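You operate a simulated robot arm through the tools that you are given. There is no shell and no other tool. Be economical: measure what you need, move in short steps, check, and stop when the job is done.

You are at the controls of a simulated robot arm. One attempt, no reset.

Task
Free the tilt plate, swap the shim so it stands level, lock it.
Fine: the purple shim goes into the rack; one bar on a shim takes up one mark.

It is judged by the outcome, as a careful person would: the job done as asked, and still so three seconds after it is handed in. It fails if anything else is knocked over, pushed out of place, dropped, spilled or broken.

Robot
A 6-joint arm with a two-finger parallel gripper, fixed in place. Base frame: the origin is at the foot of the arm, x ahead of it, y to its left, z up; the work surface is at about z = 806. Readings come in mm, rad, newtons and seconds.
With the tool pointing down near the work surface it reaches from about 320 to 700 mm from the base axis. Its first joint turns from -2.897 to 2.897 rad. Payload 4.1 kg.
Tool frame: the origin (TCP) lies between the finger pads and is the grasp point; the fingertips stand 23 mm ahead of it; z points along the fingers, y is the line along which they close. Largest opening 94 mm; finger width 38, thickness 10; the body of the gripper, 54 by 96 mm, starts 39 mm behind the TCP.
Orientation is that of the tool frame in the base frame, as a unit quaternion [x, y, z, w]. With the fingers straight down and closing along the base's y, the tool's x points along the base's -x, its y along +y and its z along -z.

Tools
- The arm moves only by the tool arm_command. Its arguments are lists of equal length, an entry for each row: "rot": the turn, a rotation vector about the base's x, y, z in units of 45 degrees (1.0 is 45 degrees), a list of three; "travel": the shift along the base's x, y, z in units of 500 mm (1.0 is 500 mm), a list of three; "claw": the gripper command, from -1 (fully open) to 1 (shut), values between in proportion. In form: {"rot": [[wx, wy, wz], ...], "travel": [[x, y, z], ...], "claw": [claw, ...]}. A call has 1 to 20 rows; each row is the pose to reach, as a shift and turn from the pose commanded when the call began. A call with a number of a shift or a turn outside -1 to 1 is refused whole. Rows are played at 5 a second. More than 50 mm and 0.15 rad between two rows, or a gripper value outside its range, and nothing of the call is played. A pose out of reach is approached as far as the arm can. The call stops where the force on the tool passes 40 N (or 10 N more than at its start, if that is more) or the arm is blocked; 0.2 s more then pass. The fingers move at their own pace (about 45 mm/s each) and stop on an object; they squeeze with about 40 N. The grip force told is the motor's: it shows also when the fingers shut on nothing. Time passes only in rows, and 0.2 s behind the last, so rows that repeat a pose let the fingers close. The reply holds the time, the measured pose of the TCP, the force on the tool along the base axes, the opening and the grip force, in the units named above and with some noise.
- Cameras (640 x 400 px; columns grow to the right, rows downward): "scene" is fixed at [219.8, 649.3, 1388.2]; the picture's right is [-0.98, -0.21, 0.00], its down [-0.17, 0.79, -0.59] and it looks along [0.12, -0.58, -0.81] (base axes); focal length 214 px, centre (320, 200). "wrist" rides on the gripper at [86, 16, -74] in the tool frame; the picture's right is [-0.18, 0.98, 0.00], its down [-0.58, -0.11, -0.81] and it looks along [-0.79, -0.15, 0.59] (tool axes); focal length 243 px, centre (320, 200). There is no depth. A picture from a camera that has moved, and an enlarged one, comes with that camera's place and axes in the base frame and with its lens.
- camera(camera): a new picture of that camera. No time passes.
- move_column(by): slides the trunk up (or, below 0, down) by that many mm; the arm rides with it, the base frame stays. It gives what a move gives, with no picture.
- inspect(camera, box): a new picture of the part [left, top, right, bottom] of that camera's present view, enlarged. No time passes.
- close_job(): hands the job in; it is judged then, once.

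Go step by step. Nothing tells you positions but the pictures and the camera data: compare them with the known pose of the tool, close in by small moves and look again before you grip or let go. The budget is 120 turns and 84 pictures, counting those below and the enlarged ones. Unless the task says otherwise, let go and move clear before handing in, and close with one line.

The tools are called after ">>>" as name(argument=value, ...) on one line, values as JSON. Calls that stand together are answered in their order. arm_command: Moves the arm, as the interface text tells. Its arguments: {"type":"object","properties":{"rot":{"type":"array"},"travel":{"type":"array"},"claw":{"type":"array"}},"required":["rot","travel","claw"]} The other tools are called the same way: move_column (by) slides the trunk up or down; camera (camera) takes a picture; inspect (camera, box) takes an enlarged picture of a part of a camera's view; close_job () hands the job in.

At the start:

```text
time: 0.0
tcp_pos: [307.5, 327.5, 1164.5]
ee_rot: [0.0, 1.0, -0.001, -0.001]
contact_force: [0.4, 0.1, -1.3]
grip_width: 93.9
grip_force: 0.0
trunk travel left (down, up): [-500.0, 90.0]
```

scene: 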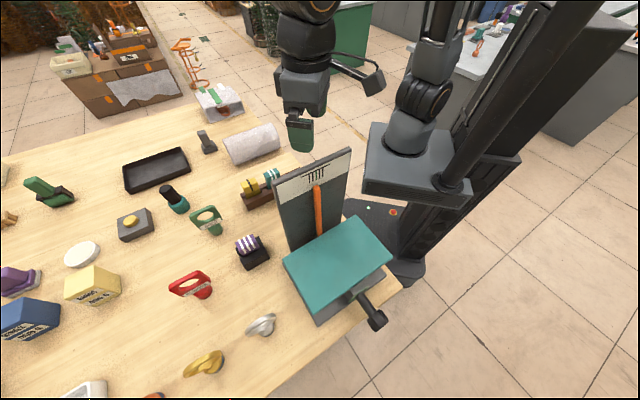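
wrist: 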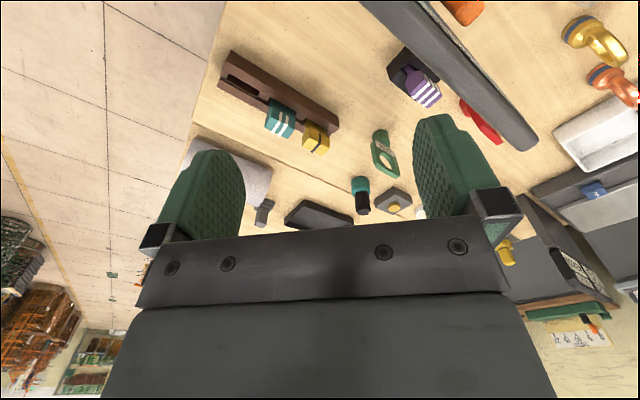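

I see the tilt plate (teal) with a marked gauge board and orange pointer behind it, a black knob (lock) in front, a purple shim in a black pocket, and a brown rack with teal and yellow shims. I'll look closer first.

>>> inspect(camera="scene", box=[220, 140, 400, 340])

>>> inspect(camera="scene", box=[260, 140, 370, 210])

>>> inspect(camera="wrist", box=[200, 30, 480, 205])

```text
2.00 times, centred on (310, 240) of scene
camera zoom: at [219.8, 649.3, 1388.2], right [-0.98, -0.21, 0.0], down [-0.17, 0.79, -0.59], along [0.12, -0.58, -0.81], focal length 429 px, centre (340, 120)
```

zoom: 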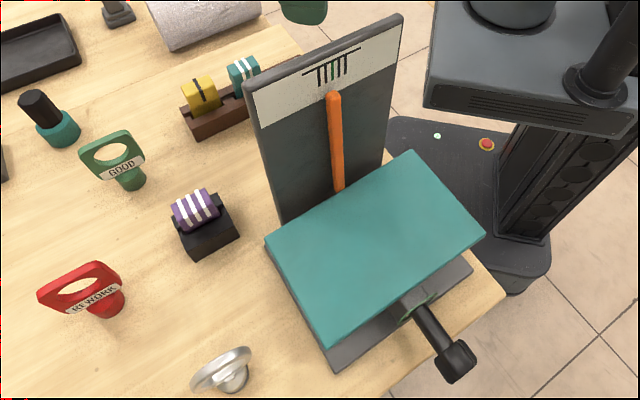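

```text
5.71 times, centred on (315, 175) of scene
camera zoom: at [219.8, 649.3, 1388.2], right [-0.98, -0.21, 0.0], down [-0.17, 0.79, -0.59], along [0.12, -0.58, -0.81], focal length 1226 px, centre (349, 343)
```

zoom: 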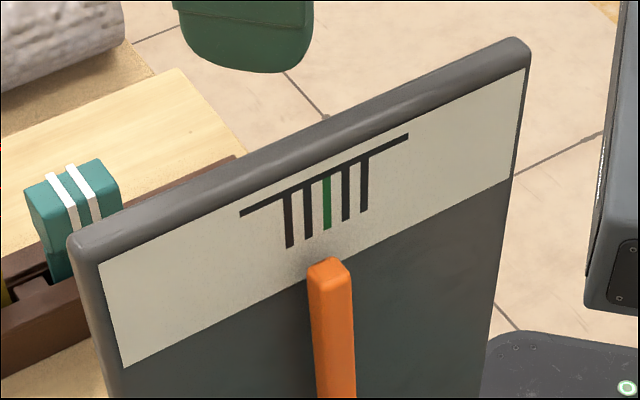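

```text
2.29 times, centred on (340, 118) of wrist
camera zoom: at [220.9, 342.8, 1239.0], right [0.18, 0.98, 0.0], down [0.58, -0.11, 0.81], along [0.79, -0.15, -0.59], focal length 555 px, centre (274, 389)
```

zoom: 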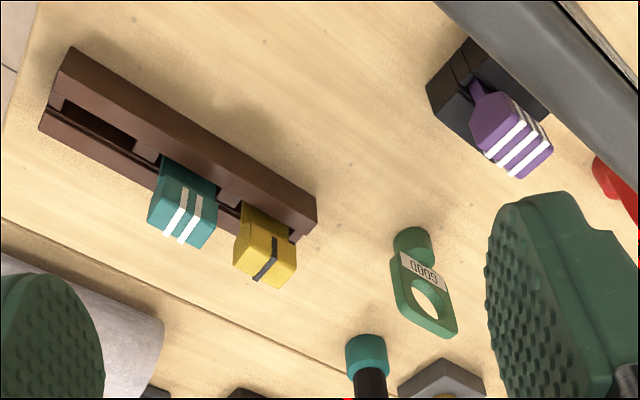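

The board stands about 45° to the base axes and the purple shim sits in a black block near (450, 457). I'll zoom in on the lock, and on the pointer and the purple holder.

>>> inspect(camera="scene", box=[330, 265, 410, 340])

>>> inspect(camera="scene", box=[220, 220, 300, 280])

>>> arm_command(rot=[[0, 0, 0.15], [0, 0, 0.3], [0, 0, 0.45], [0, 0, 0.6], [0, 0, 0.8], [0, 0, 1.0]], travel=[[0.05, -0.03, 0], [0.1, -0.06, 0], [0.15, -0.06, 0], [0.2, -0.06, 0], [0.25, -0.03, 0], [0.3, 0, 0]], claw=[-1, -1, -1, -1, -1, -1])

```text
5.33 times, centred on (370, 302) of scene
camera zoom: at [219.8, 649.3, 1388.2], right [-0.98, -0.21, 0.0], down [-0.17, 0.79, -0.59], along [0.12, -0.58, -0.81], focal length 1144 px, centre (53, -347)
```

zoom: 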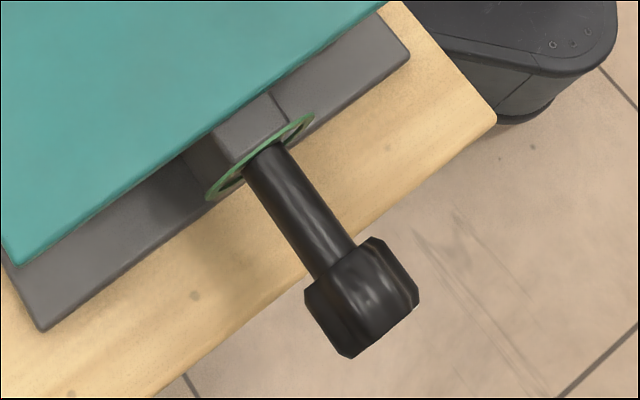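

```text
6.67 times, centred on (260, 250) of scene
camera zoom: at [219.8, 649.3, 1388.2], right [-0.98, -0.21, 0.0], down [-0.17, 0.79, -0.59], along [0.12, -0.58, -0.81], focal length 1430 px, centre (720, -133)
```

zoom: 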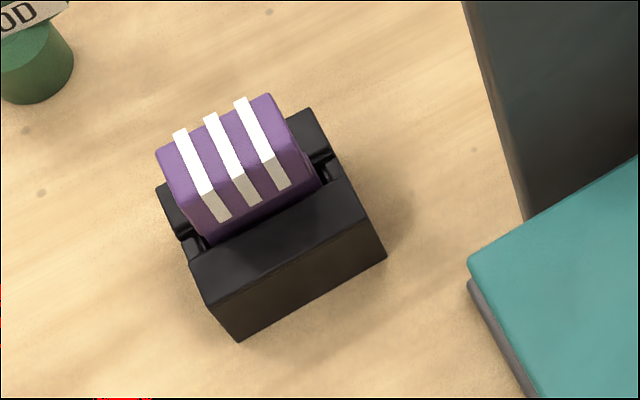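

```text
refused: row 5 steps farther than a row can; nothing moved
```

The purple shim stands in a slotted black block, and the lock is a knob on a shaft with a green ring. I'll retry the move with smaller turn steps to get a view from the side.

>>> arm_command(rot=[[0, 0, 0.15], [0, 0, 0.3], [0, 0, 0.45], [0, 0, 0.6], [0, 0, 0.75], [0, 0, 0.9], [0, 0, 1.0]], travel=[[0.05, -0.03, 0], [0.1, -0.06, 0], [0.15, -0.06, 0], [0.2, -0.06, 0], [0.25, -0.03, 0], [0.3, 0, 0], [0.35, 0.03, 0]], claw=[-1, -1, -1, -1, -1, -1, -1])

>>> arm_command(rot=[[0, 0, 0.15], [0, 0, 0.3], [0, 0, 0.45], [0, 0, 0.6], [0, 0, 0.75], [0, 0, 0.9], [0, 0, 1.0]], travel=[[0, 0.05, 0], [0, 0.1, 0], [0, 0.15, 0], [0, 0.2, 0], [0, 0.2, 0], [0, 0.2, 0], [0, 0.2, 0]], claw=[-1, -1, -1, -1, -1, -1, -1])

>>> arm_command(rot=[[0, 0, 0.15], [0, 0, 0.3], [0, 0, 0.45], [0, 0, 0.6], [0, 0, 0.75], [0, 0, 0.9], [0, 0, 1.0]], travel=[[0, 0, 0], [0, 0, 0], [0, 0, 0], [0, 0, 0], [0, 0, 0], [0, 0, 0], [0, 0, 0]], claw=[-1, -1, -1, -1, -1, -1, -1])

>>> camera(camera="wrist")

```text
time: 1.6
tcp_pos: [485.3, 342.7, 1165.2]
ee_rot: [-0.384, 0.923, 0.0, 0.0]
contact_force: [-0.7, 0.6, 1.3]
grip_width: 93.9
grip_force: 0.1
trunk travel left (down, up): [-500.0, 90.0]
```

```text
time: 3.2
tcp_pos: [469.1, 427.9, 1163.5]
ee_rot: [-0.698, 0.716, 0.001, 0.0]
contact_force: [-0.4, -0.7, 0.0]
grip_width: 93.9
grip_force: 0.0
out of reach, approached as far as the arm can: row 4, 5, 6, 7
trunk travel left (down, up): [-500.0, 90.0]
```

```text
time: 4.8
tcp_pos: [468.9, 426.9, 1162.5]
ee_rot: [0.924, -0.382, -0.001, 0.0]
contact_force: [-0.5, 0.1, 0.3]
grip_width: 94.0
grip_force: 0.0
trunk travel left (down, up): [-500.0, 90.0]
```

```text
76 pictures are left
camera wrist: at [518.9, 355.2, 1236.6], right [-0.82, -0.57, 0.0], down [-0.34, 0.49, 0.81], along [-0.46, 0.66, -0.59], focal length 243 px, centre (320, 200)
```

wrist: 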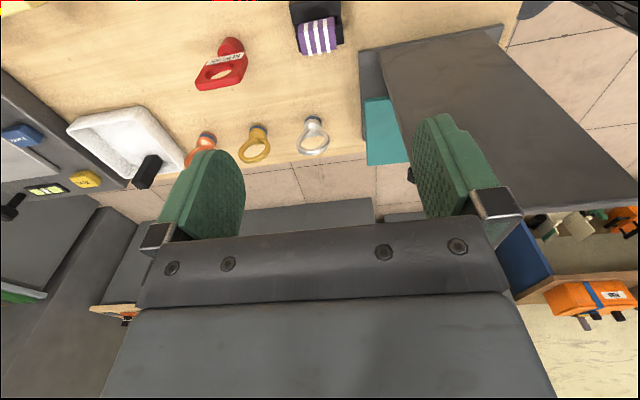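

The plate's side shows a grey base with the teal plate, and the black block stands apart from it. I'll turn further to look at the plate from its +x,+y side.

>>> arm_command(rot=[[0, 0, 0.15], [0, 0, 0.3], [0, 0, 0.45], [0, 0, 0.6], [0, 0, 0.75], [0, 0, 0.9], [0, 0, 1.0]], travel=[[0, 0, -0.05], [0, 0.03, -0.1], [0, 0.06, -0.14], [0, 0.1, -0.18], [0, 0.14, -0.2], [0, 0.18, -0.2], [0, 0.18, -0.2]], claw=[-1, -1, -1, -1, -1, -1, -1])

>>> arm_command(rot=[[0, 0, 0.15], [0, 0, 0.3], [0, 0, 0.45], [0, 0, 0.6], [0, 0, 0.75], [0, 0, 0.9], [0, 0, 1.0]], travel=[[0, 0, 0], [0, 0, 0], [0, 0, 0], [0, 0, 0], [0, 0, 0], [0, 0, 0], [0, 0, 0]], claw=[-1, -1, -1, -1, -1, -1, -1])

>>> camera(camera="wrist")

```text
time: 6.4
tcp_pos: [454.1, 489.7, 1060.1]
ee_rot: [0.999, -0.052, 0.0, 0.0]
contact_force: [0.4, 1.0, 0.3]
grip_width: 94.2
grip_force: 0.2
out of reach, approached as far as the arm can: row 1, 2, 5, 6, 7
trunk travel left (down, up): [-500.0, 90.0]
```

```text
time: 8.0
tcp_pos: [454.8, 488.7, 1060.0]
ee_rot: [0.942, 0.335, -0.001, 0.001]
contact_force: [0.3, 1.0, -0.7]
grip_width: 94.2
grip_force: 0.0
trunk travel left (down, up): [-500.0, 90.0]
```

```text
75 pictures are left
camera wrist: at [532.0, 530.5, 1133.1], right [0.48, -0.88, 0.0], down [-0.52, -0.28, 0.81], along [-0.71, -0.39, -0.59], focal length 243 px, centre (320, 200)
```

wrist: 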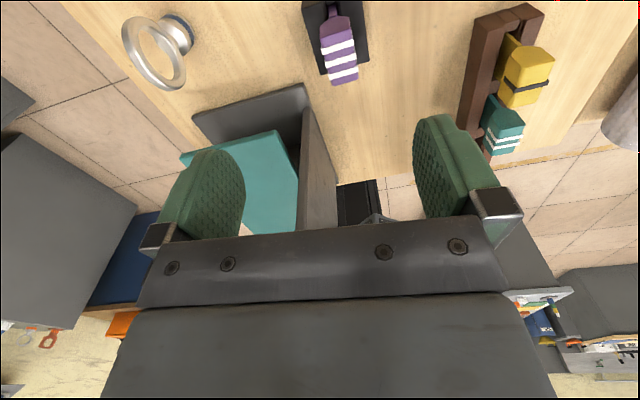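

I'll zoom in on the gap between base and plate and on the shims.

>>> inspect(camera="wrist", box=[170, 70, 360, 240])

>>> inspect(camera="wrist", box=[290, 0, 390, 90])

>>> inspect(camera="wrist", box=[440, 0, 580, 160])

```text
2.35 times, centred on (265, 155) of wrist
camera zoom: at [532.0, 530.5, 1133.1], right [0.48, -0.88, 0.0], down [-0.52, -0.28, 0.81], along [-0.71, -0.39, -0.59], focal length 571 px, centre (449, 306)
```

zoom: 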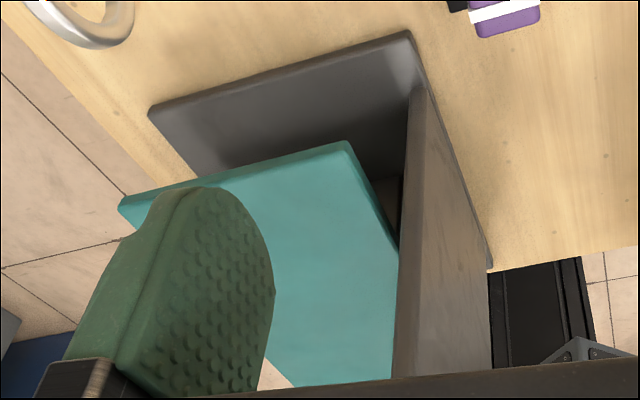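

```text
4.44 times, centred on (340, 45) of wrist
camera zoom: at [532.0, 530.5, 1133.1], right [0.48, -0.88, 0.0], down [-0.52, -0.28, 0.81], along [-0.71, -0.39, -0.59], focal length 1078 px, centre (231, 889)
```

zoom: 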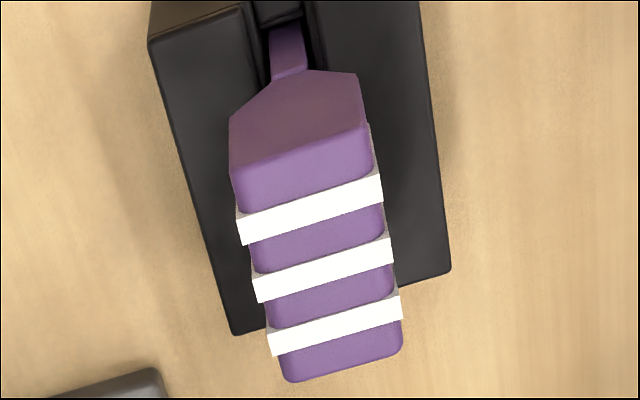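

```text
2.50 times, centred on (510, 80) of wrist
camera zoom: at [532.0, 530.5, 1133.1], right [0.48, -0.88, 0.0], down [-0.52, -0.28, 0.81], along [-0.71, -0.39, -0.59], focal length 606 px, centre (-155, 500)
```

zoom: 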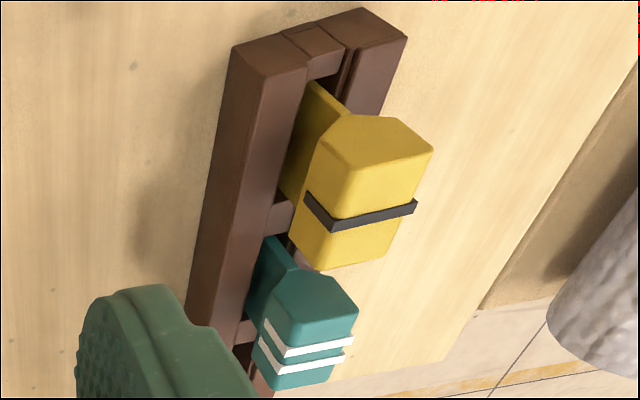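

No seat is visible under the plate, so the slotted black block looks like the shim seat. I need a face-on view of the pointer and marks, so I'll raise the trunk and swing round in front of the board.

>>> move_column(by=85)

>>> arm_command(rot=[[0, 0, 0.15], [0, 0, 0.3], [0, 0, 0.45], [0, 0, 0.6], [0, 0, 0.75], [0, 0, 0.9], [0, 0, 1.0]], travel=[[0, 0, 0.06], [0, 0, 0.1], [-0.05, 0, 0.14], [-0.1, 0, 0.18], [-0.15, 0, 0.2], [-0.2, 0, 0.2], [-0.25, 0, 0.2]], claw=[-1, -1, -1, -1, -1, -1, -1])

```text
time: 9.2
tcp_pos: [455.6, 488.9, 1144.0]
ee_rot: [0.943, 0.334, 0.0, 0.001]
contact_force: [0.0, 1.1, -0.6]
grip_width: 94.0
grip_force: 0.1
trunk travel left (down, up): [-585.0, 5.0]
```

```text
time: 10.8
tcp_pos: [229.4, 557.2, 1260.8]
ee_rot: [0.841, 0.541, -0.009, -0.004]
contact_force: [-0.9, -1.0, -0.3]
grip_width: 94.2
grip_force: 0.0
out of reach, approached as far as the arm can: row 1, 2, 3, 4, 5, 6, 7
trunk travel left (down, up): [-585.0, 5.0]
```

The arm got only partly there, perhaps because of a wrist limit. I'll test with an inward move.

>>> arm_command(rot=[[0, 0, 0], [0, 0, 0], [0, 0, 0]], travel=[[-0.05, -0.03, 0], [-0.1, -0.06, 0], [-0.1, -0.06, 0]], claw=[-1, -1, -1])

>>> camera(camera="wrist")

```text
time: 11.6
tcp_pos: [190.9, 569.2, 1266.0]
ee_rot: [0.842, 0.54, -0.01, -0.004]
contact_force: [-0.4, 0.3, -0.1]
grip_width: 94.1
grip_force: 0.0
out of reach, approached as far as the arm can: row 1, 2, 3
trunk travel left (down, up): [-585.0, 5.0]
```

```text
71 pictures are left
camera wrist: at [243.5, 640.0, 1339.4], right [0.82, -0.58, -0.01], down [-0.32, -0.48, 0.82], along [-0.48, -0.66, -0.58], focal length 243 px, centre (320, 200)
```

wrist: 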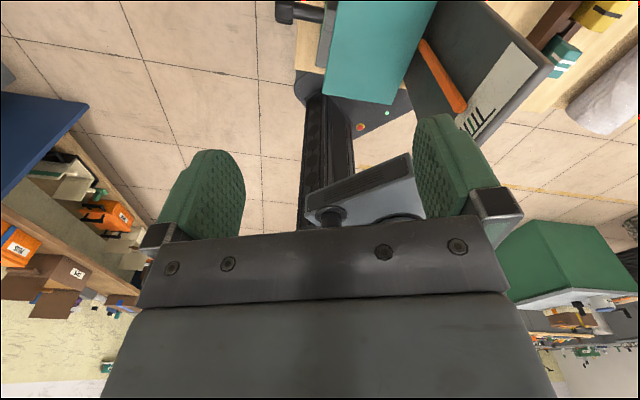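

The wrist looks to be at a limit in this direction, so I'll unwind the other way and come round to face the board.

>>> arm_command(rot=[[0, 0, -0.15], [0, 0, -0.3], [0, 0, -0.45], [0, 0, -0.6], [0, 0, -0.75], [0, 0, -0.9], [0, 0, -1.0]], travel=[[0, 0, 0], [0, 0, 0], [0, 0, 0], [0, 0, 0], [0, 0, 0], [0, 0, 0], [0, 0, 0]], claw=[-1, -1, -1, -1, -1, -1, -1])

```text
time: 13.2
tcp_pos: [192.5, 568.0, 1267.3]
ee_rot: [0.984, 0.176, -0.008, -0.005]
contact_force: [0.5, -0.1, 0.7]
grip_width: 94.0
grip_force: 0.1
trunk travel left (down, up): [-585.0, 5.0]
```

The wrist is free again. I'll unwind in several turns and move to about (165, 510, 1225).

>>> arm_command(rot=[[0, 0, -0.15], [0, 0, -0.3], [0, 0, -0.45], [0, 0, -0.6], [0, 0, -0.75], [0, 0, -0.9], [0, 0, -1.0]], travel=[[-0.01, -0.02, 0], [-0.02, -0.04, -0.02], [-0.03, -0.06, -0.04], [-0.04, -0.08, -0.06], [-0.05, -0.1, -0.08], [-0.05, -0.11, -0.08], [-0.05, -0.11, -0.08]], claw=[-1, -1, -1, -1, -1, -1, -1])

>>> arm_command(rot=[[0, 0, -0.15], [0, 0, -0.3], [0, 0, -0.45], [0, 0, -0.6], [0, 0, -0.75], [0, 0, -0.9], [0, 0, -1.0]], travel=[[0, 0, 0], [0, 0, 0], [0, 0, 0], [0, 0, 0], [0, 0, 0], [0, 0, 0], [0, 0, 0]], claw=[-1, -1, -1, -1, -1, -1, -1])

>>> arm_command(rot=[[0, 0, -0.15], [0, 0, -0.3], [0, 0, -0.45], [0, 0, -0.6], [0, 0, -0.75], [0, 0, -0.9], [0, 0, -1.0]], travel=[[0, 0, 0], [0, 0, 0], [0, 0, 0], [0, 0, 0], [0, 0, 0], [0, 0, 0], [0, 0, 0]], claw=[-1, -1, -1, -1, -1, -1, -1])

>>> arm_command(rot=[[0, 0, -0.15], [0, 0, -0.3], [0, 0, -0.45], [0, 0, -0.6], [0, 0, -0.75], [0, 0, -0.9], [0, 0, -1.0]], travel=[[0, 0, 0], [0, 0, 0], [0, 0, 0], [0, 0, 0], [0, 0, 0], [0, 0, 0], [0, 0, 0]], claw=[-1, -1, -1, -1, -1, -1, -1])

>>> arm_command(rot=[[0, 0, -0.15], [0, 0, -0.3], [0, 0, -0.45], [0, 0, -0.6], [0, 0, -0.75], [0, 0, -0.9], [0, 0, -1.0]], travel=[[0, 0, 0], [0, 0, 0], [0, 0, 0], [0, 0, 0], [0, 0, 0], [0, 0, 0], [0, 0, 0]], claw=[-1, -1, -1, -1, -1, -1, -1])

>>> camera(camera="wrist")

```text
time: 14.8
tcp_pos: [180.7, 571.6, 1266.0]
ee_rot: [0.979, -0.203, -0.004, -0.001]
contact_force: [0.1, 0.4, -0.3]
grip_width: 94.0
grip_force: 0.0
out of reach, approached as far as the arm can: row 1, 2, 3, 4, 5, 6, 7
trunk travel left (down, up): [-585.0, 5.0]
```

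```text
time: 16.4
tcp_pos: [182.2, 574.6, 1266.3]
ee_rot: [0.82, -0.572, 0.001, -0.01]
contact_force: [0.6, 0.7, -0.5]
grip_width: 93.8
grip_force: 0.2
out of reach, approached as far as the arm can: row 1, 2, 3, 4, 5, 6
trunk travel left (down, up): [-585.0, 5.0]
```

```text
time: 18.0
tcp_pos: [181.2, 572.5, 1266.3]
ee_rot: [-0.539, 0.842, -0.004, 0.01]
contact_force: [-0.3, -0.2, -0.1]
grip_width: 94.0
grip_force: 0.0
trunk travel left (down, up): [-585.0, 5.0]
```

```text
time: 19.6
tcp_pos: [183.0, 572.4, 1264.8]
ee_rot: [-0.176, 0.984, -0.008, 0.008]
contact_force: [0.3, -0.3, -0.5]
grip_width: 93.9
grip_force: 0.1
trunk travel left (down, up): [-585.0, 5.0]
```

```text
time: 21.2
tcp_pos: [181.0, 570.7, 1262.9]
ee_rot: [0.213, 0.977, -0.01, 0.004]
contact_force: [0.1, -0.1, 0.1]
grip_width: 93.9
grip_force: 0.0
out of reach, approached as far as the arm can: row 3, 4, 5, 6, 7
trunk travel left (down, up): [-585.0, 5.0]
```

```text
70 pictures are left
camera wrist: at [108.8, 622.7, 1336.1], right [0.58, 0.82, -0.01], down [0.48, -0.33, 0.82], along [0.66, -0.48, -0.58], focal length 243 px, centre (320, 200)
```

wrist: 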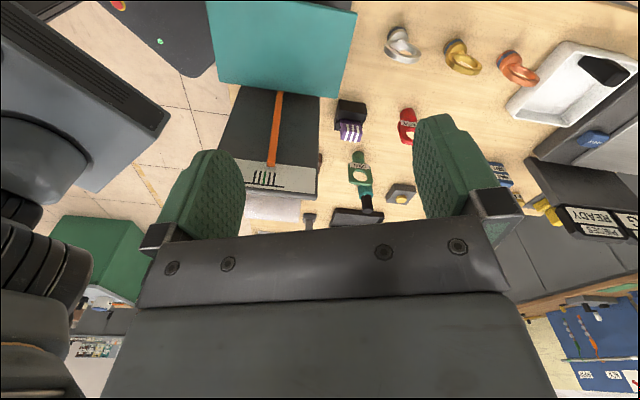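

This is nearly a face-on view of the gauge, so I'll zoom in.

>>> inspect(camera="wrist", box=[225, 130, 325, 200])

>>> inspect(camera="wrist", box=[200, 0, 380, 200])

```text
5.71 times, centred on (275, 165) of wrist
camera zoom: at [108.8, 622.7, 1336.1], right [0.58, 0.82, -0.01], down [0.48, -0.33, 0.82], along [0.66, -0.48, -0.58], focal length 1386 px, centre (577, 400)
```

zoom: 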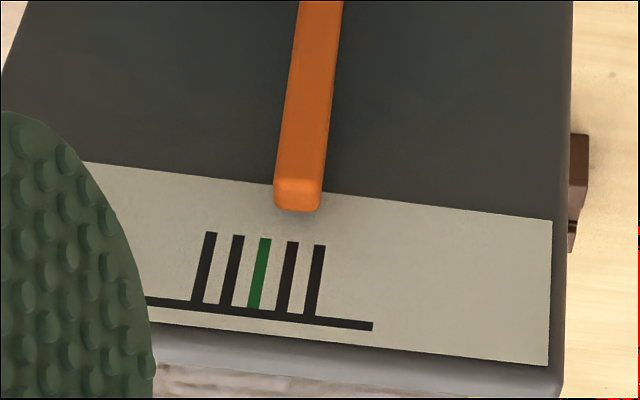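

```text
2.00 times, centred on (290, 100) of wrist
camera zoom: at [108.8, 622.7, 1336.1], right [0.58, 0.82, -0.01], down [0.48, -0.33, 0.82], along [0.66, -0.48, -0.58], focal length 485 px, centre (380, 400)
```

zoom: 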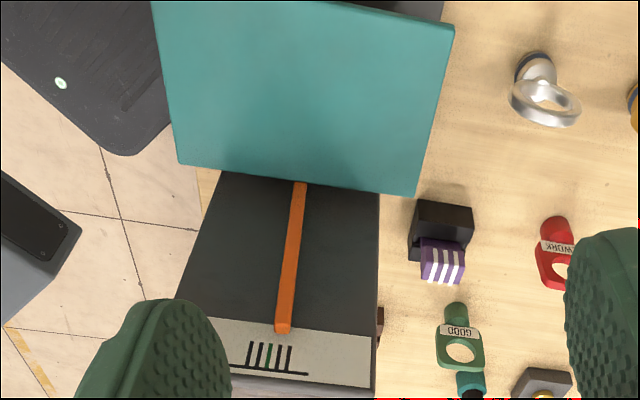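

The pointer seems to sit one mark to the right of green, and the gauge is at about (280, 396, 1100). I'll remove the remaining parallax by shifting for a truly square view.

>>> move_column(by=-45)

>>> arm_command(rot=[[0, 0, 0], [0, 0, -0.1], [0, 0, -0.15]], travel=[[-0.03, -0.03, 0], [-0.06, -0.06, 0], [-0.06, -0.06, 0]], claw=[-1, -1, -1])

>>> camera(camera="wrist")

```text
time: 22.1
tcp_pos: [180.5, 571.1, 1218.7]
ee_rot: [0.213, 0.977, -0.01, 0.004]
contact_force: [-0.7, -0.1, -0.2]
grip_width: 94.0
grip_force: 0.1
trunk travel left (down, up): [-540.0, 50.0]
```

```text
time: 22.9
tcp_pos: [158.5, 574.2, 1221.7]
ee_rot: [0.271, 0.963, -0.01, 0.003]
contact_force: [-0.3, 0.2, -0.3]
grip_width: 94.0
grip_force: 0.0
out of reach, approached as far as the arm can: row 1, 2, 3
trunk travel left (down, up): [-540.0, 50.0]
```

```text
67 pictures are left
camera wrist: at [93.0, 633.9, 1294.1], right [0.67, 0.74, -0.01], down [0.44, -0.38, 0.82], along [0.6, -0.55, -0.58], focal length 243 px, centre (320, 200)
```

wrist: 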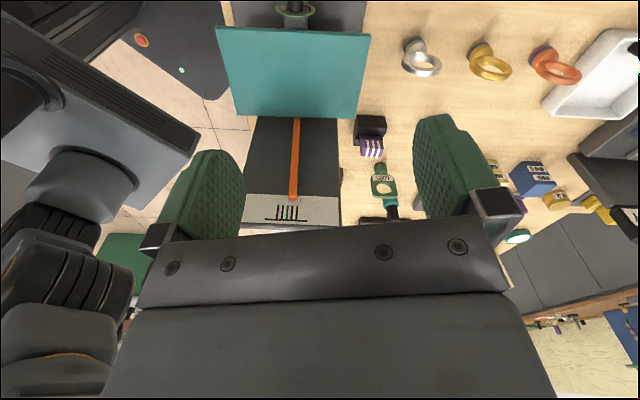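

>>> inspect(camera="wrist", box=[240, 165, 340, 230])

>>> inspect(camera="wrist", box=[220, 0, 370, 94])

```text
6.15 times, centred on (290, 198) of wrist
camera zoom: at [93.0, 633.9, 1294.1], right [0.67, 0.74, -0.01], down [0.44, -0.38, 0.82], along [0.6, -0.55, -0.58], focal length 1493 px, centre (505, 215)
```

zoom: 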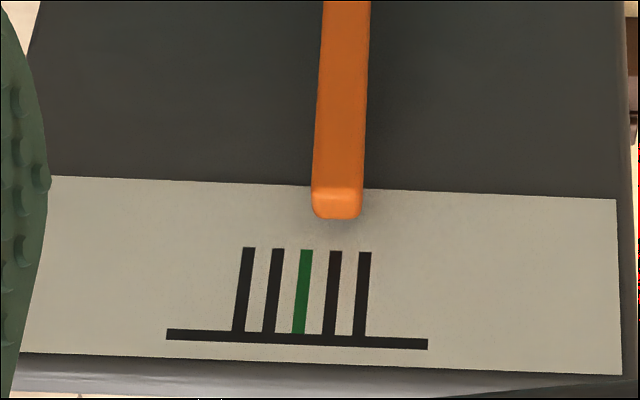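

```text
4.26 times, centred on (295, 47) of wrist
camera zoom: at [93.0, 633.9, 1294.1], right [0.67, 0.74, -0.01], down [0.44, -0.38, 0.82], along [0.6, -0.55, -0.58], focal length 1032 px, centre (426, 851)
```

zoom: 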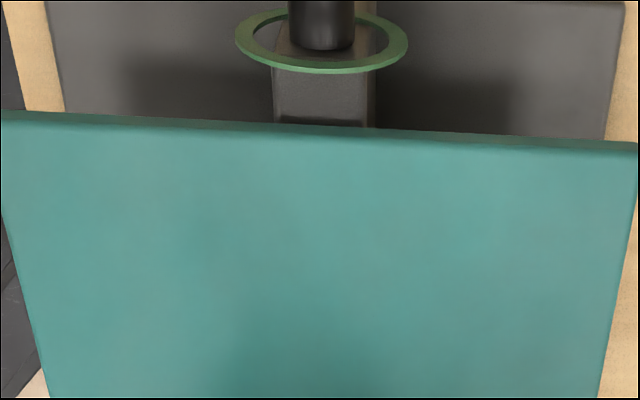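

The pointer reads one mark to the right of green with the 3-bar purple shim in, so the 2-bar teal shim should level it. Next I'll study the lock knob.

>>> inspect(camera="scene", box=[350, 280, 395, 312])

>>> arm_command(rot=[[0, 0, 0], [0, 0, 0], [0, 0, 0], [0, 0, 0]], travel=[[-0.07, 0.02, -0.05], [-0.14, 0.04, -0.1], [-0.21, 0.06, -0.15], [-0.28, 0.08, -0.2]], claw=[-1, -1, -1, -1])

>>> camera(camera="wrist")

```text
12.50 times, centred on (372, 296) of scene
camera zoom: at [219.8, 649.3, 1388.2], right [-0.98, -0.21, 0.0], down [-0.17, 0.79, -0.59], along [0.12, -0.58, -0.81], focal length 2681 px, centre (-336, -1000)
```

zoom: 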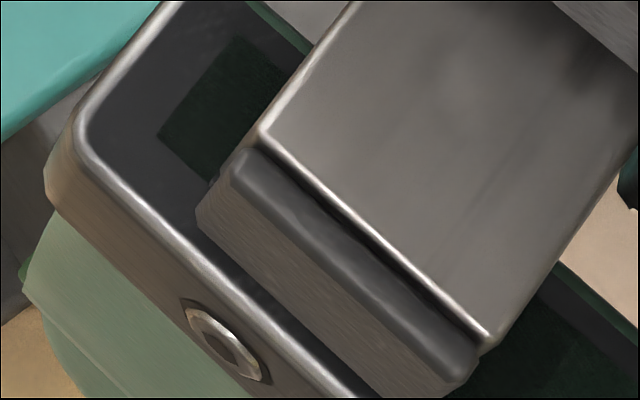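

```text
time: 23.9
tcp_pos: [16.5, 616.6, 1122.2]
ee_rot: [0.27, 0.963, -0.01, 0.004]
contact_force: [-0.3, -0.1, 1.3]
grip_width: 94.3
grip_force: 0.1
out of reach, approached as far as the arm can: row 1, 2, 3
trunk travel left (down, up): [-540.0, 50.0]
```

```text
63 pictures are left
camera wrist: at [-49.3, 676.4, 1195.8], right [0.67, 0.74, -0.02], down [0.44, -0.38, 0.82], along [0.6, -0.55, -0.58], focal length 243 px, centre (320, 200)
```

wrist: 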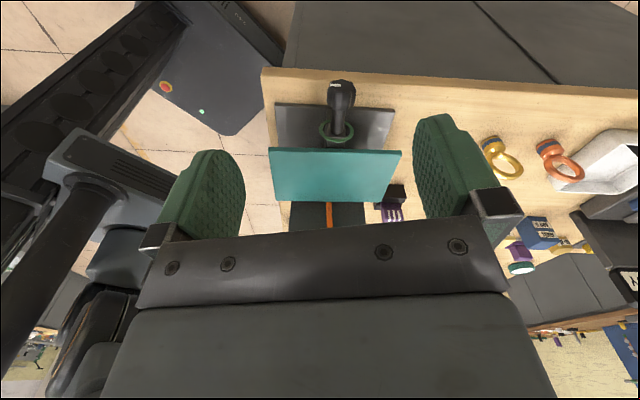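

>>> inspect(camera="wrist", box=[290, 60, 390, 160])

```text
4.00 times, centred on (340, 110) of wrist
camera zoom: at [-49.3, 676.4, 1195.8], right [0.67, 0.74, -0.02], down [0.44, -0.38, 0.82], along [0.6, -0.55, -0.58], focal length 970 px, centre (240, 560)
```

zoom: 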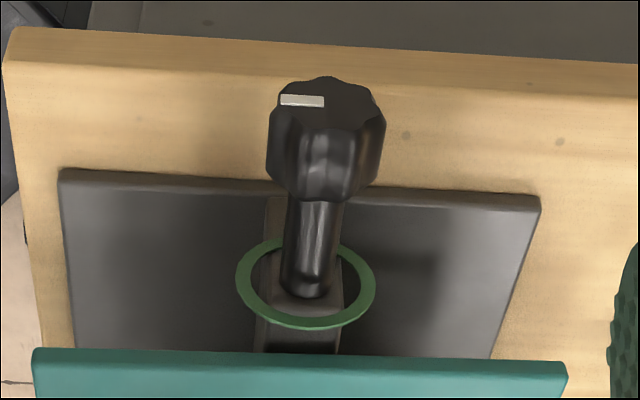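

The knob's axis is horizontal, facing (-0.7, 0.7), centred near (114, 565, 880), with its white index at 3 o'clock as seen from the front. I'll square the gripper to that axis and come above the knob.

>>> move_column(by=-40)

>>> arm_command(rot=[[0, 0, -0.15], [0, 0, -0.304], [0, 0, -0.304]], travel=[[0.06, -0.03, -0.05], [0.13, -0.07, -0.1], [0.195, -0.103, -0.164]], claw=[-1, -1, -1])

>>> camera(camera="wrist")

>>> camera(camera="scene")

```text
time: 24.7
tcp_pos: [18.2, 616.6, 1083.3]
ee_rot: [0.269, 0.963, -0.011, 0.004]
contact_force: [0.0, 0.2, 0.7]
grip_width: 93.9
grip_force: 0.1
trunk travel left (down, up): [-500.0, 90.0]
```

```text
time: 25.5
tcp_pos: [118.6, 570.1, 1002.5]
ee_rot: [0.384, 0.923, -0.01, 0.002]
contact_force: [0.1, 0.4, -0.4]
grip_width: 94.0
grip_force: 0.0
trunk travel left (down, up): [-500.0, 90.0]
```

```text
61 pictures are left
camera wrist: at [67.1, 642.8, 1075.1], right [0.83, 0.56, -0.02], down [0.34, -0.47, 0.82], along [0.45, -0.68, -0.58], focal length 243 px, centre (320, 200)
```

wrist: 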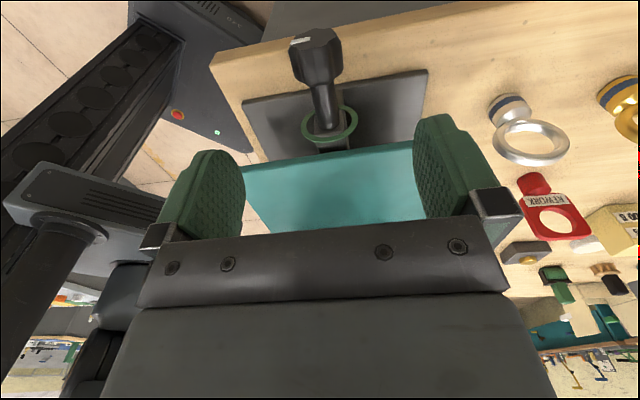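

```text
60 pictures are left
```

scene: 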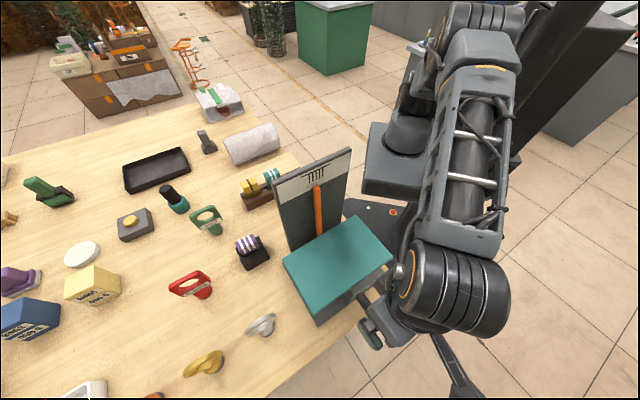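

The knob centre refines to about (112, 566, 881). I'll pre-tilt the gripper 35° about the knob axis so that I have room to turn it counter-clockwise.

>>> arm_command(rot=[[0.11, -0.11, 0], [0.22, -0.22, 0], [0.33, -0.33, 0], [0.44, -0.44, 0], [0.55, -0.55, 0], [0.55, -0.55, 0]], travel=[[-0.02, -0.02, -0.012], [-0.04, -0.04, -0.024], [-0.06, -0.06, -0.036], [-0.08, -0.08, -0.05], [-0.1, -0.094, -0.062], [-0.1, -0.094, -0.062]], claw=[-1, -1, -1, -1, -1, -1])

>>> camera(camera="wrist")

```text
time: 26.9
tcp_pos: [80.5, 536.2, 991.0]
ee_rot: [0.365, 0.887, 0.258, 0.115]
contact_force: [-0.9, 0.3, -0.4]
grip_width: 93.8
grip_force: 0.0
out of reach, approached as far as the arm can: row 5, 6
trunk travel left (down, up): [-500.0, 90.0]
```

```text
59 pictures are left
camera wrist: at [-1.4, 578.2, 1061.8], right [0.71, 0.46, 0.54], down [0.03, -0.78, 0.63], along [0.71, -0.43, -0.57], focal length 243 px, centre (320, 200)
```

wrist: 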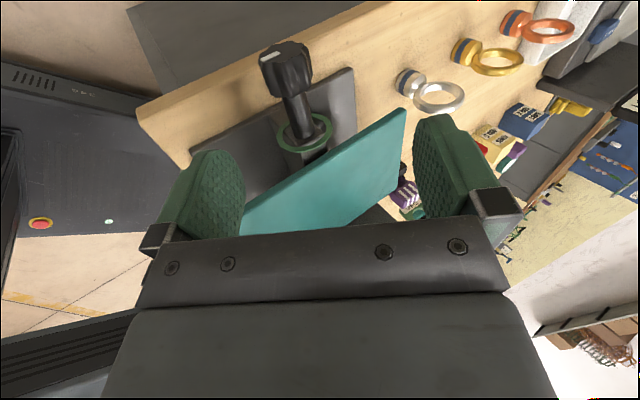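

The tilt is limited to about 33° here, so I'll use 25° and line up along the tool axis.

>>> arm_command(rot=[[-0.06, 0.06, 0], [-0.125, 0.125, 0], [-0.125, 0.125, 0]], travel=[[0, 0, -0.02], [0.003, 0, -0.038], [0.003, 0, -0.038]], claw=[-1, -1, -1])

>>> camera(camera="wrist")

```text
time: 27.7
tcp_pos: [82.7, 536.6, 972.1]
ee_rot: [0.374, 0.9, 0.205, 0.091]
contact_force: [0.3, 0.0, 0.2]
grip_width: 93.7
grip_force: 0.1
trunk travel left (down, up): [-500.0, 90.0]
```

```text
58 pictures are left
camera wrist: at [7.5, 585.3, 1044.4], right [0.75, 0.49, 0.43], down [0.08, -0.72, 0.68], along [0.65, -0.48, -0.59], focal length 243 px, centre (320, 200)
```

wrist: 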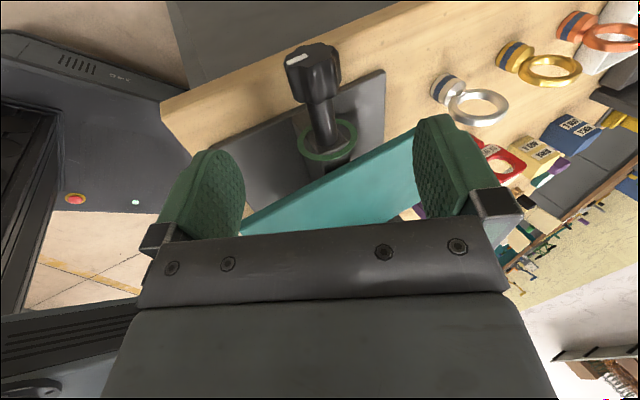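

The knob lines up between the fingers. I'll advance 70 mm along the tool axis and check.

>>> arm_command(rot=[[0, 0, 0], [0, 0, 0], [0, 0, 0], [0, 0, 0]], travel=[[0.014, 0.015, -0.045], [0.028, 0.03, -0.09], [0.04, 0.042, -0.126], [0.04, 0.042, -0.126]], claw=[-1, -1, -1, -1])

>>> camera(camera="wrist")

>>> inspect(camera="scene", box=[320, 250, 450, 370])

```text
time: 28.7
tcp_pos: [100.7, 557.6, 911.5]
ee_rot: [0.374, 0.9, 0.206, 0.092]
contact_force: [-0.4, 0.6, 1.0]
grip_width: 94.0
grip_force: 0.1
trunk travel left (down, up): [-500.0, 90.0]
```

```text
57 pictures are left
camera wrist: at [25.9, 607.1, 982.9], right [0.75, 0.49, 0.43], down [0.08, -0.73, 0.68], along [0.65, -0.48, -0.59], focal length 243 px, centre (320, 200)
```

wrist: 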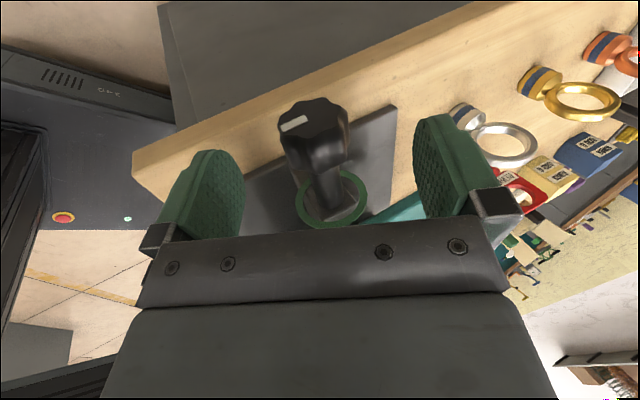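

```text
3.33 times, centred on (385, 310) of scene
camera zoom: at [219.8, 649.3, 1388.2], right [-0.98, -0.21, 0.0], down [-0.17, 0.79, -0.59], along [0.12, -0.58, -0.81], focal length 715 px, centre (103, -167)
```

zoom: 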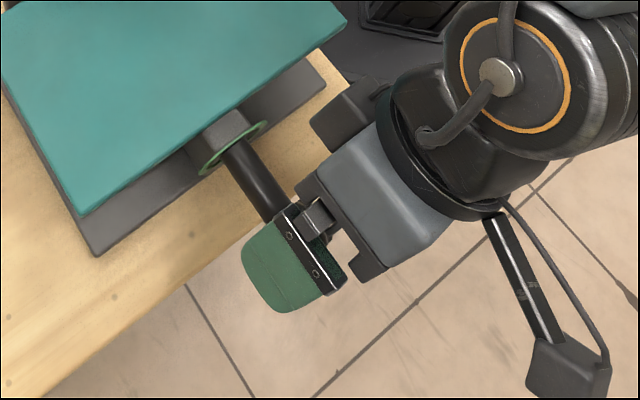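

Nearly there, so I'll make the last 33 mm and close on the knob.

>>> arm_command(rot=[[0, 0, 0], [0, 0, 0], [0, 0, 0], [0, 0, 0], [0, 0, 0], [0, 0, 0], [0, 0, 0]], travel=[[0.008, 0.01, -0.032], [0.017, 0.019, -0.063], [0.017, 0.019, -0.063], [0.017, 0.019, -0.063], [0.017, 0.019, -0.063], [0.017, 0.019, -0.063], [0.017, 0.019, -0.063]], claw=[-1, -1, -1, 0.2, 0.2, 0.2, 0.2])

>>> camera(camera="wrist")

```text
time: 30.3
tcp_pos: [108.6, 566.7, 876.5]
ee_rot: [0.374, 0.9, 0.205, 0.092]
contact_force: [-3.2, -4.4, -3.5]
grip_width: 41.0
grip_force: 38.9
trunk travel left (down, up): [-500.0, 90.0]
```

```text
55 pictures are left
camera wrist: at [34.4, 614.5, 951.1], right [0.75, 0.49, 0.43], down [0.08, -0.72, 0.69], along [0.65, -0.48, -0.59], focal length 243 px, centre (320, 200)
```

wrist: 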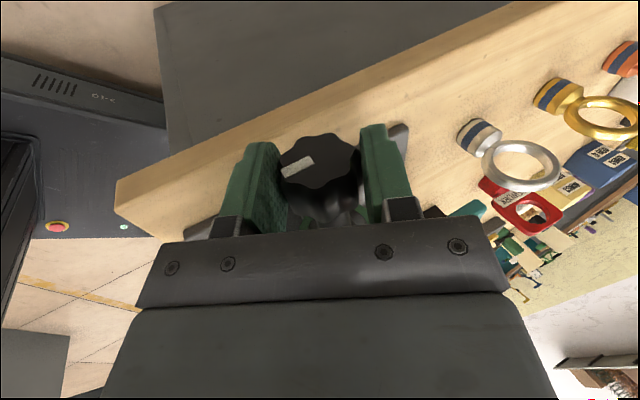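

Gripped at 41 mm with low side force. Now I'll turn counter-clockwise (as seen from the front) in small steps, watching the force.

>>> arm_command(rot=[[-0.05, 0.05, 0], [-0.1, 0.1, 0], [-0.15, 0.15, 0], [-0.2, 0.2, 0], [-0.25, 0.25, 0], [-0.3, 0.3, 0], [-0.35, 0.35, 0], [-0.4, 0.4, 0]], travel=[[0, 0, 0], [0, 0, 0], [0, 0, 0], [0, 0, 0], [0, 0, 0], [0, 0, 0], [0, 0, 0], [0, 0, 0]], claw=[0.4, 0.4, 0.4, 0.4, 0.4, 0.4, 0.4, 0.4])

>>> camera(camera="wrist")

>>> camera(camera="scene")

```text
time: 32.1
tcp_pos: [110.9, 567.1, 878.5]
ee_rot: [0.383, 0.924, 0.003, 0.007]
contact_force: [7.7, 14.8, 6.7]
grip_width: 40.7
grip_force: 45.1
trunk travel left (down, up): [-500.0, 90.0]
```

```text
54 pictures are left
camera wrist: at [59.8, 640.0, 952.6], right [0.83, 0.56, 0.01], down [0.32, -0.49, 0.81], along [0.46, -0.67, -0.58], focal length 243 px, centre (320, 200)
```

wrist: 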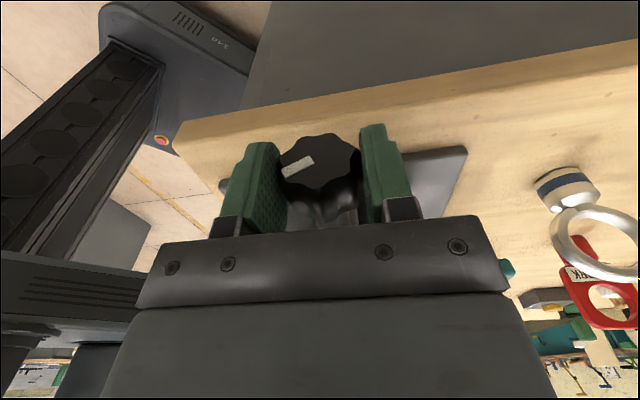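

```text
53 pictures are left
```

scene: 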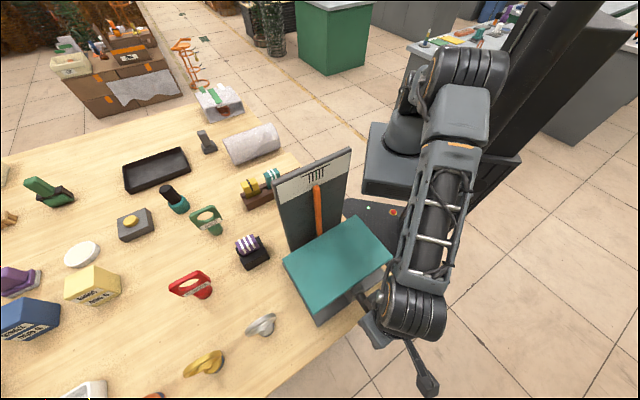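

The knob turned 25° with the gripper. I'll continue for another 45° or so.

>>> arm_command(rot=[[-0.05, 0.05, 0], [-0.1, 0.1, 0], [-0.15, 0.15, 0], [-0.2, 0.2, 0], [-0.25, 0.25, 0], [-0.3, 0.3, 0], [-0.35, 0.35, 0], [-0.4, 0.4, 0], [-0.45, 0.45, 0], [-0.5, 0.5, 0], [-0.55, 0.55, 0], [-0.6, 0.6, 0], [-0.65, 0.65, 0], [-0.7, 0.7, 0]], travel=[[0, 0, 0], [0, 0, 0], [0, 0, 0], [0, 0, 0], [0, 0, 0], [0, 0, 0], [0, 0, 0], [0, 0, 0], [0, 0, 0], [0, 0, 0], [0, 0, 0], [0, 0, 0], [0, 0, 0], [0, 0, 0]], claw=[0.4, 0.4, 0.4, 0.4, 0.4, 0.4, 0.4, 0.4, 0.4, 0.4, 0.4, 0.4, 0.4, 0.4])

>>> camera(camera="wrist")

>>> camera(camera="scene")

```text
time: 33.6
tcp_pos: [112.4, 568.8, 879.6]
ee_rot: [0.379, 0.912, -0.148, -0.057]
contact_force: [8.8, 5.8, -1.0]
grip_width: 41.0
grip_force: 45.1
trunk travel left (down, up): [-500.0, 90.0]
stopped in row 7: the force on the tool passed its limit (the readings are from after the stop); the commanded pose is now the measured one
```

```text
52 pictures are left
camera wrist: at [77.5, 658.2, 943.5], right [0.79, 0.53, -0.31], down [0.51, -0.3, 0.8], along [0.33, -0.79, -0.51], focal length 243 px, centre (320, 200)
```

wrist: 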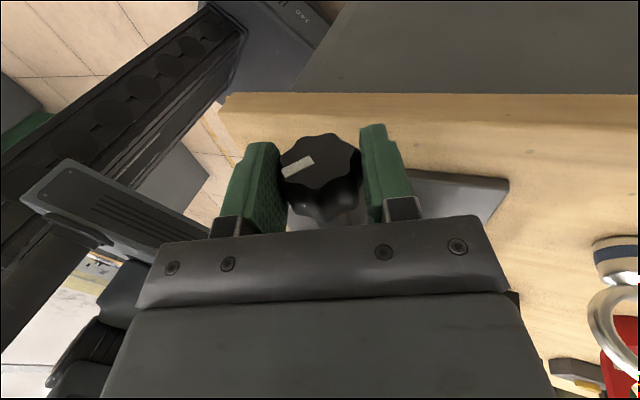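

```text
51 pictures are left
```

scene: 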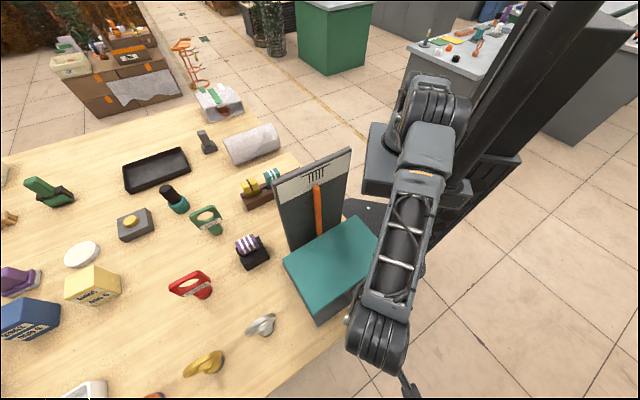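

It stopped on force after about 43° of total turn. I'll try a little further from here to see whether this is a real end stop.

>>> arm_command(rot=[[-0.03, 0.03, 0], [-0.06, 0.06, 0], [-0.09, 0.09, 0], [-0.12, 0.12, 0], [-0.15, 0.15, 0], [-0.18, 0.18, 0], [-0.21, 0.21, 0], [-0.24, 0.24, 0], [-0.27, 0.27, 0], [-0.3, 0.3, 0]], travel=[[0, 0, 0], [0, 0, 0], [0, 0, 0], [0, 0, 0], [0, 0, 0], [0, 0, 0], [0, 0, 0], [0, 0, 0], [0, 0, 0], [0, 0, 0]], claw=[0.4, 0.4, 0.4, 0.4, 0.4, 0.4, 0.4, 0.4, 0.4, 0.4])

>>> camera(camera="wrist")

```text
time: 35.6
tcp_pos: [112.9, 570.8, 877.8]
ee_rot: [0.367, 0.881, -0.275, -0.113]
contact_force: [12.0, 16.6, -7.2]
grip_width: 41.2
grip_force: 45.0
out of reach, approached as far as the arm can: row 10
trunk travel left (down, up): [-500.0, 90.0]
stopped in row 10: the force on the tool passed its limit (the readings are from after the stop); the commanded pose is now the measured one
```

```text
50 pictures are left
camera wrist: at [91.3, 671.2, 929.4], right [0.7, 0.44, -0.56], down [0.67, -0.15, 0.73], along [0.24, -0.89, -0.4], focal length 243 px, centre (320, 200)
```

wrist: 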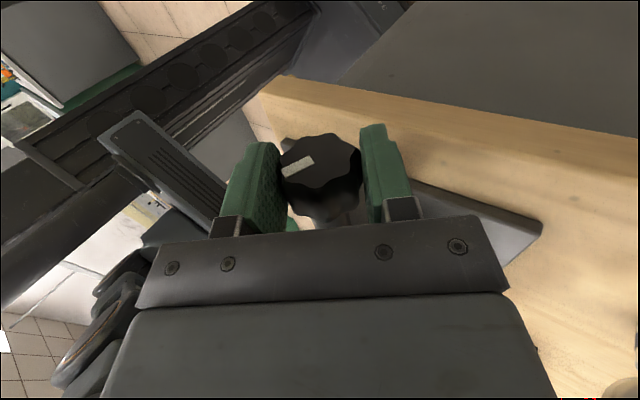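

That turned another 17°, to about 60° in all, before the arm's own limit. I'll open, rotate back about the knob and check it from this spot before re-gripping.

>>> arm_command(rot=[[0, 0, 0], [0, 0, 0], [0, 0, 0], [0, 0, 0], [0.1, -0.1, 0], [0.2, -0.2, 0], [0.3, -0.3, 0], [0.4, -0.4, 0], [0.5, -0.5, 0], [0.5, -0.5, 0]], travel=[[0, 0, 0], [0, 0, 0], [0, 0, 0], [0, 0, 0], [0, 0, 0], [0, 0, 0], [0, 0, 0], [0, 0, 0], [0, 0, 0], [0, 0, 0]], claw=[-1, -1, -1, -1, -1, -1, -1, -1, -1, -1])

>>> camera(camera="wrist")

>>> inspect(camera="scene", box=[230, 140, 420, 340])

```text
time: 37.8
tcp_pos: [112.1, 567.9, 879.3]
ee_rot: [0.382, 0.924, -0.023, -0.007]
contact_force: [1.0, 0.5, -0.1]
grip_width: 94.1
grip_force: 0.2
trunk travel left (down, up): [-500.0, 90.0]
```

```text
49 pictures are left
camera wrist: at [63.9, 642.9, 952.5], right [0.82, 0.56, -0.05], down [0.36, -0.46, 0.81], along [0.44, -0.69, -0.58], focal length 243 px, centre (320, 200)
```

wrist: 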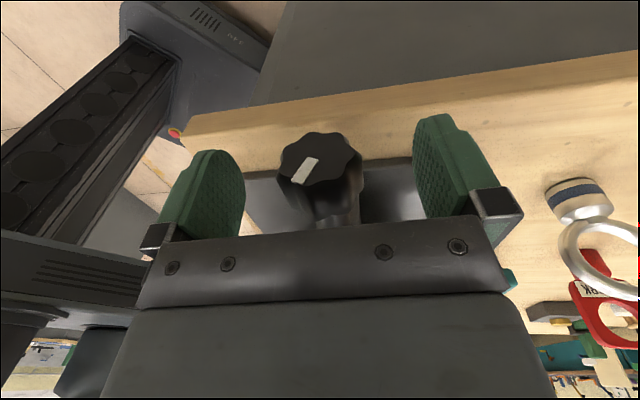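

```text
2.00 times, centred on (325, 240) of scene
camera zoom: at [219.8, 649.3, 1388.2], right [-0.98, -0.21, 0.0], down [-0.17, 0.79, -0.59], along [0.12, -0.58, -0.81], focal length 429 px, centre (310, 120)
```

zoom: 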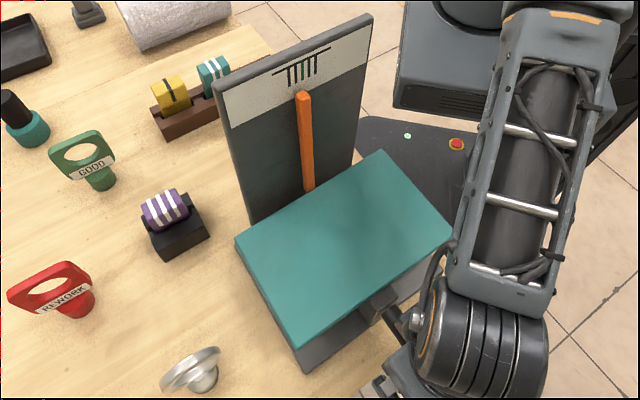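

The index has moved about 60° toward the top. I'll back off to a -22° tilt, re-grip and turn further.

>>> arm_command(rot=[[0.1, -0.1, 0], [0.2, -0.2, 0], [0.3, -0.3, 0], [0.39, -0.39, 0], [0.39, -0.39, 0], [0.39, -0.39, 0], [0.39, -0.39, 0], [0.39, -0.39, 0], [0.39, -0.39, 0]], travel=[[0, 0, 0], [0, 0, 0], [0, 0, 0], [0, 0, 0], [0, 0, 0], [0, 0, 0], [0, 0, 0], [0, 0, 0], [0, 0, 0]], claw=[-1, -1, -1, -1, -1, 0.4, 0.4, 0.4, 0.4])

>>> arm_command(rot=[[-0.05, 0.05, 0], [-0.1, 0.1, 0], [-0.15, 0.15, 0], [-0.2, 0.2, 0], [-0.25, 0.25, 0], [-0.3, 0.3, 0], [-0.35, 0.35, 0], [-0.4, 0.4, 0], [-0.45, 0.45, 0], [-0.5, 0.5, 0], [-0.55, 0.55, 0], [-0.6, 0.6, 0]], travel=[[0, 0, 0], [0, 0, 0], [0, 0, 0], [0, 0, 0], [0, 0, 0], [0, 0, 0], [0, 0, 0], [0, 0, 0], [0, 0, 0], [0, 0, 0], [0, 0, 0], [0, 0, 0]], claw=[0.4, 0.4, 0.4, 0.4, 0.4, 0.4, 0.4, 0.4, 0.4, 0.4, 0.4, 0.4])

>>> camera(camera="wrist")

```text
time: 39.8
tcp_pos: [110.0, 565.7, 877.4]
ee_rot: [0.376, 0.907, 0.172, 0.076]
contact_force: [-15.6, -12.9, -12.6]
grip_width: 41.0
grip_force: 42.1
trunk travel left (down, up): [-500.0, 90.0]
```

```text
time: 42.4
tcp_pos: [113.0, 569.5, 880.1]
ee_rot: [0.38, 0.914, -0.13, -0.052]
contact_force: [-1.2, 6.2, -3.0]
grip_width: 40.4
grip_force: 44.9
trunk travel left (down, up): [-500.0, 90.0]
```

```text
47 pictures are left
camera wrist: at [76.6, 656.3, 947.2], right [0.8, 0.54, -0.27], down [0.49, -0.33, 0.81], along [0.34, -0.78, -0.53], focal length 243 px, centre (320, 200)
```

wrist: 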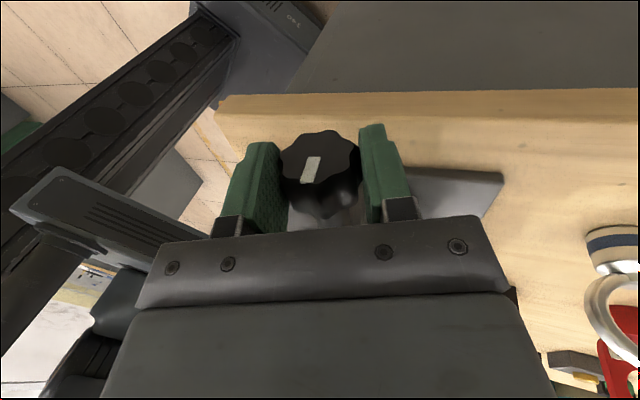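

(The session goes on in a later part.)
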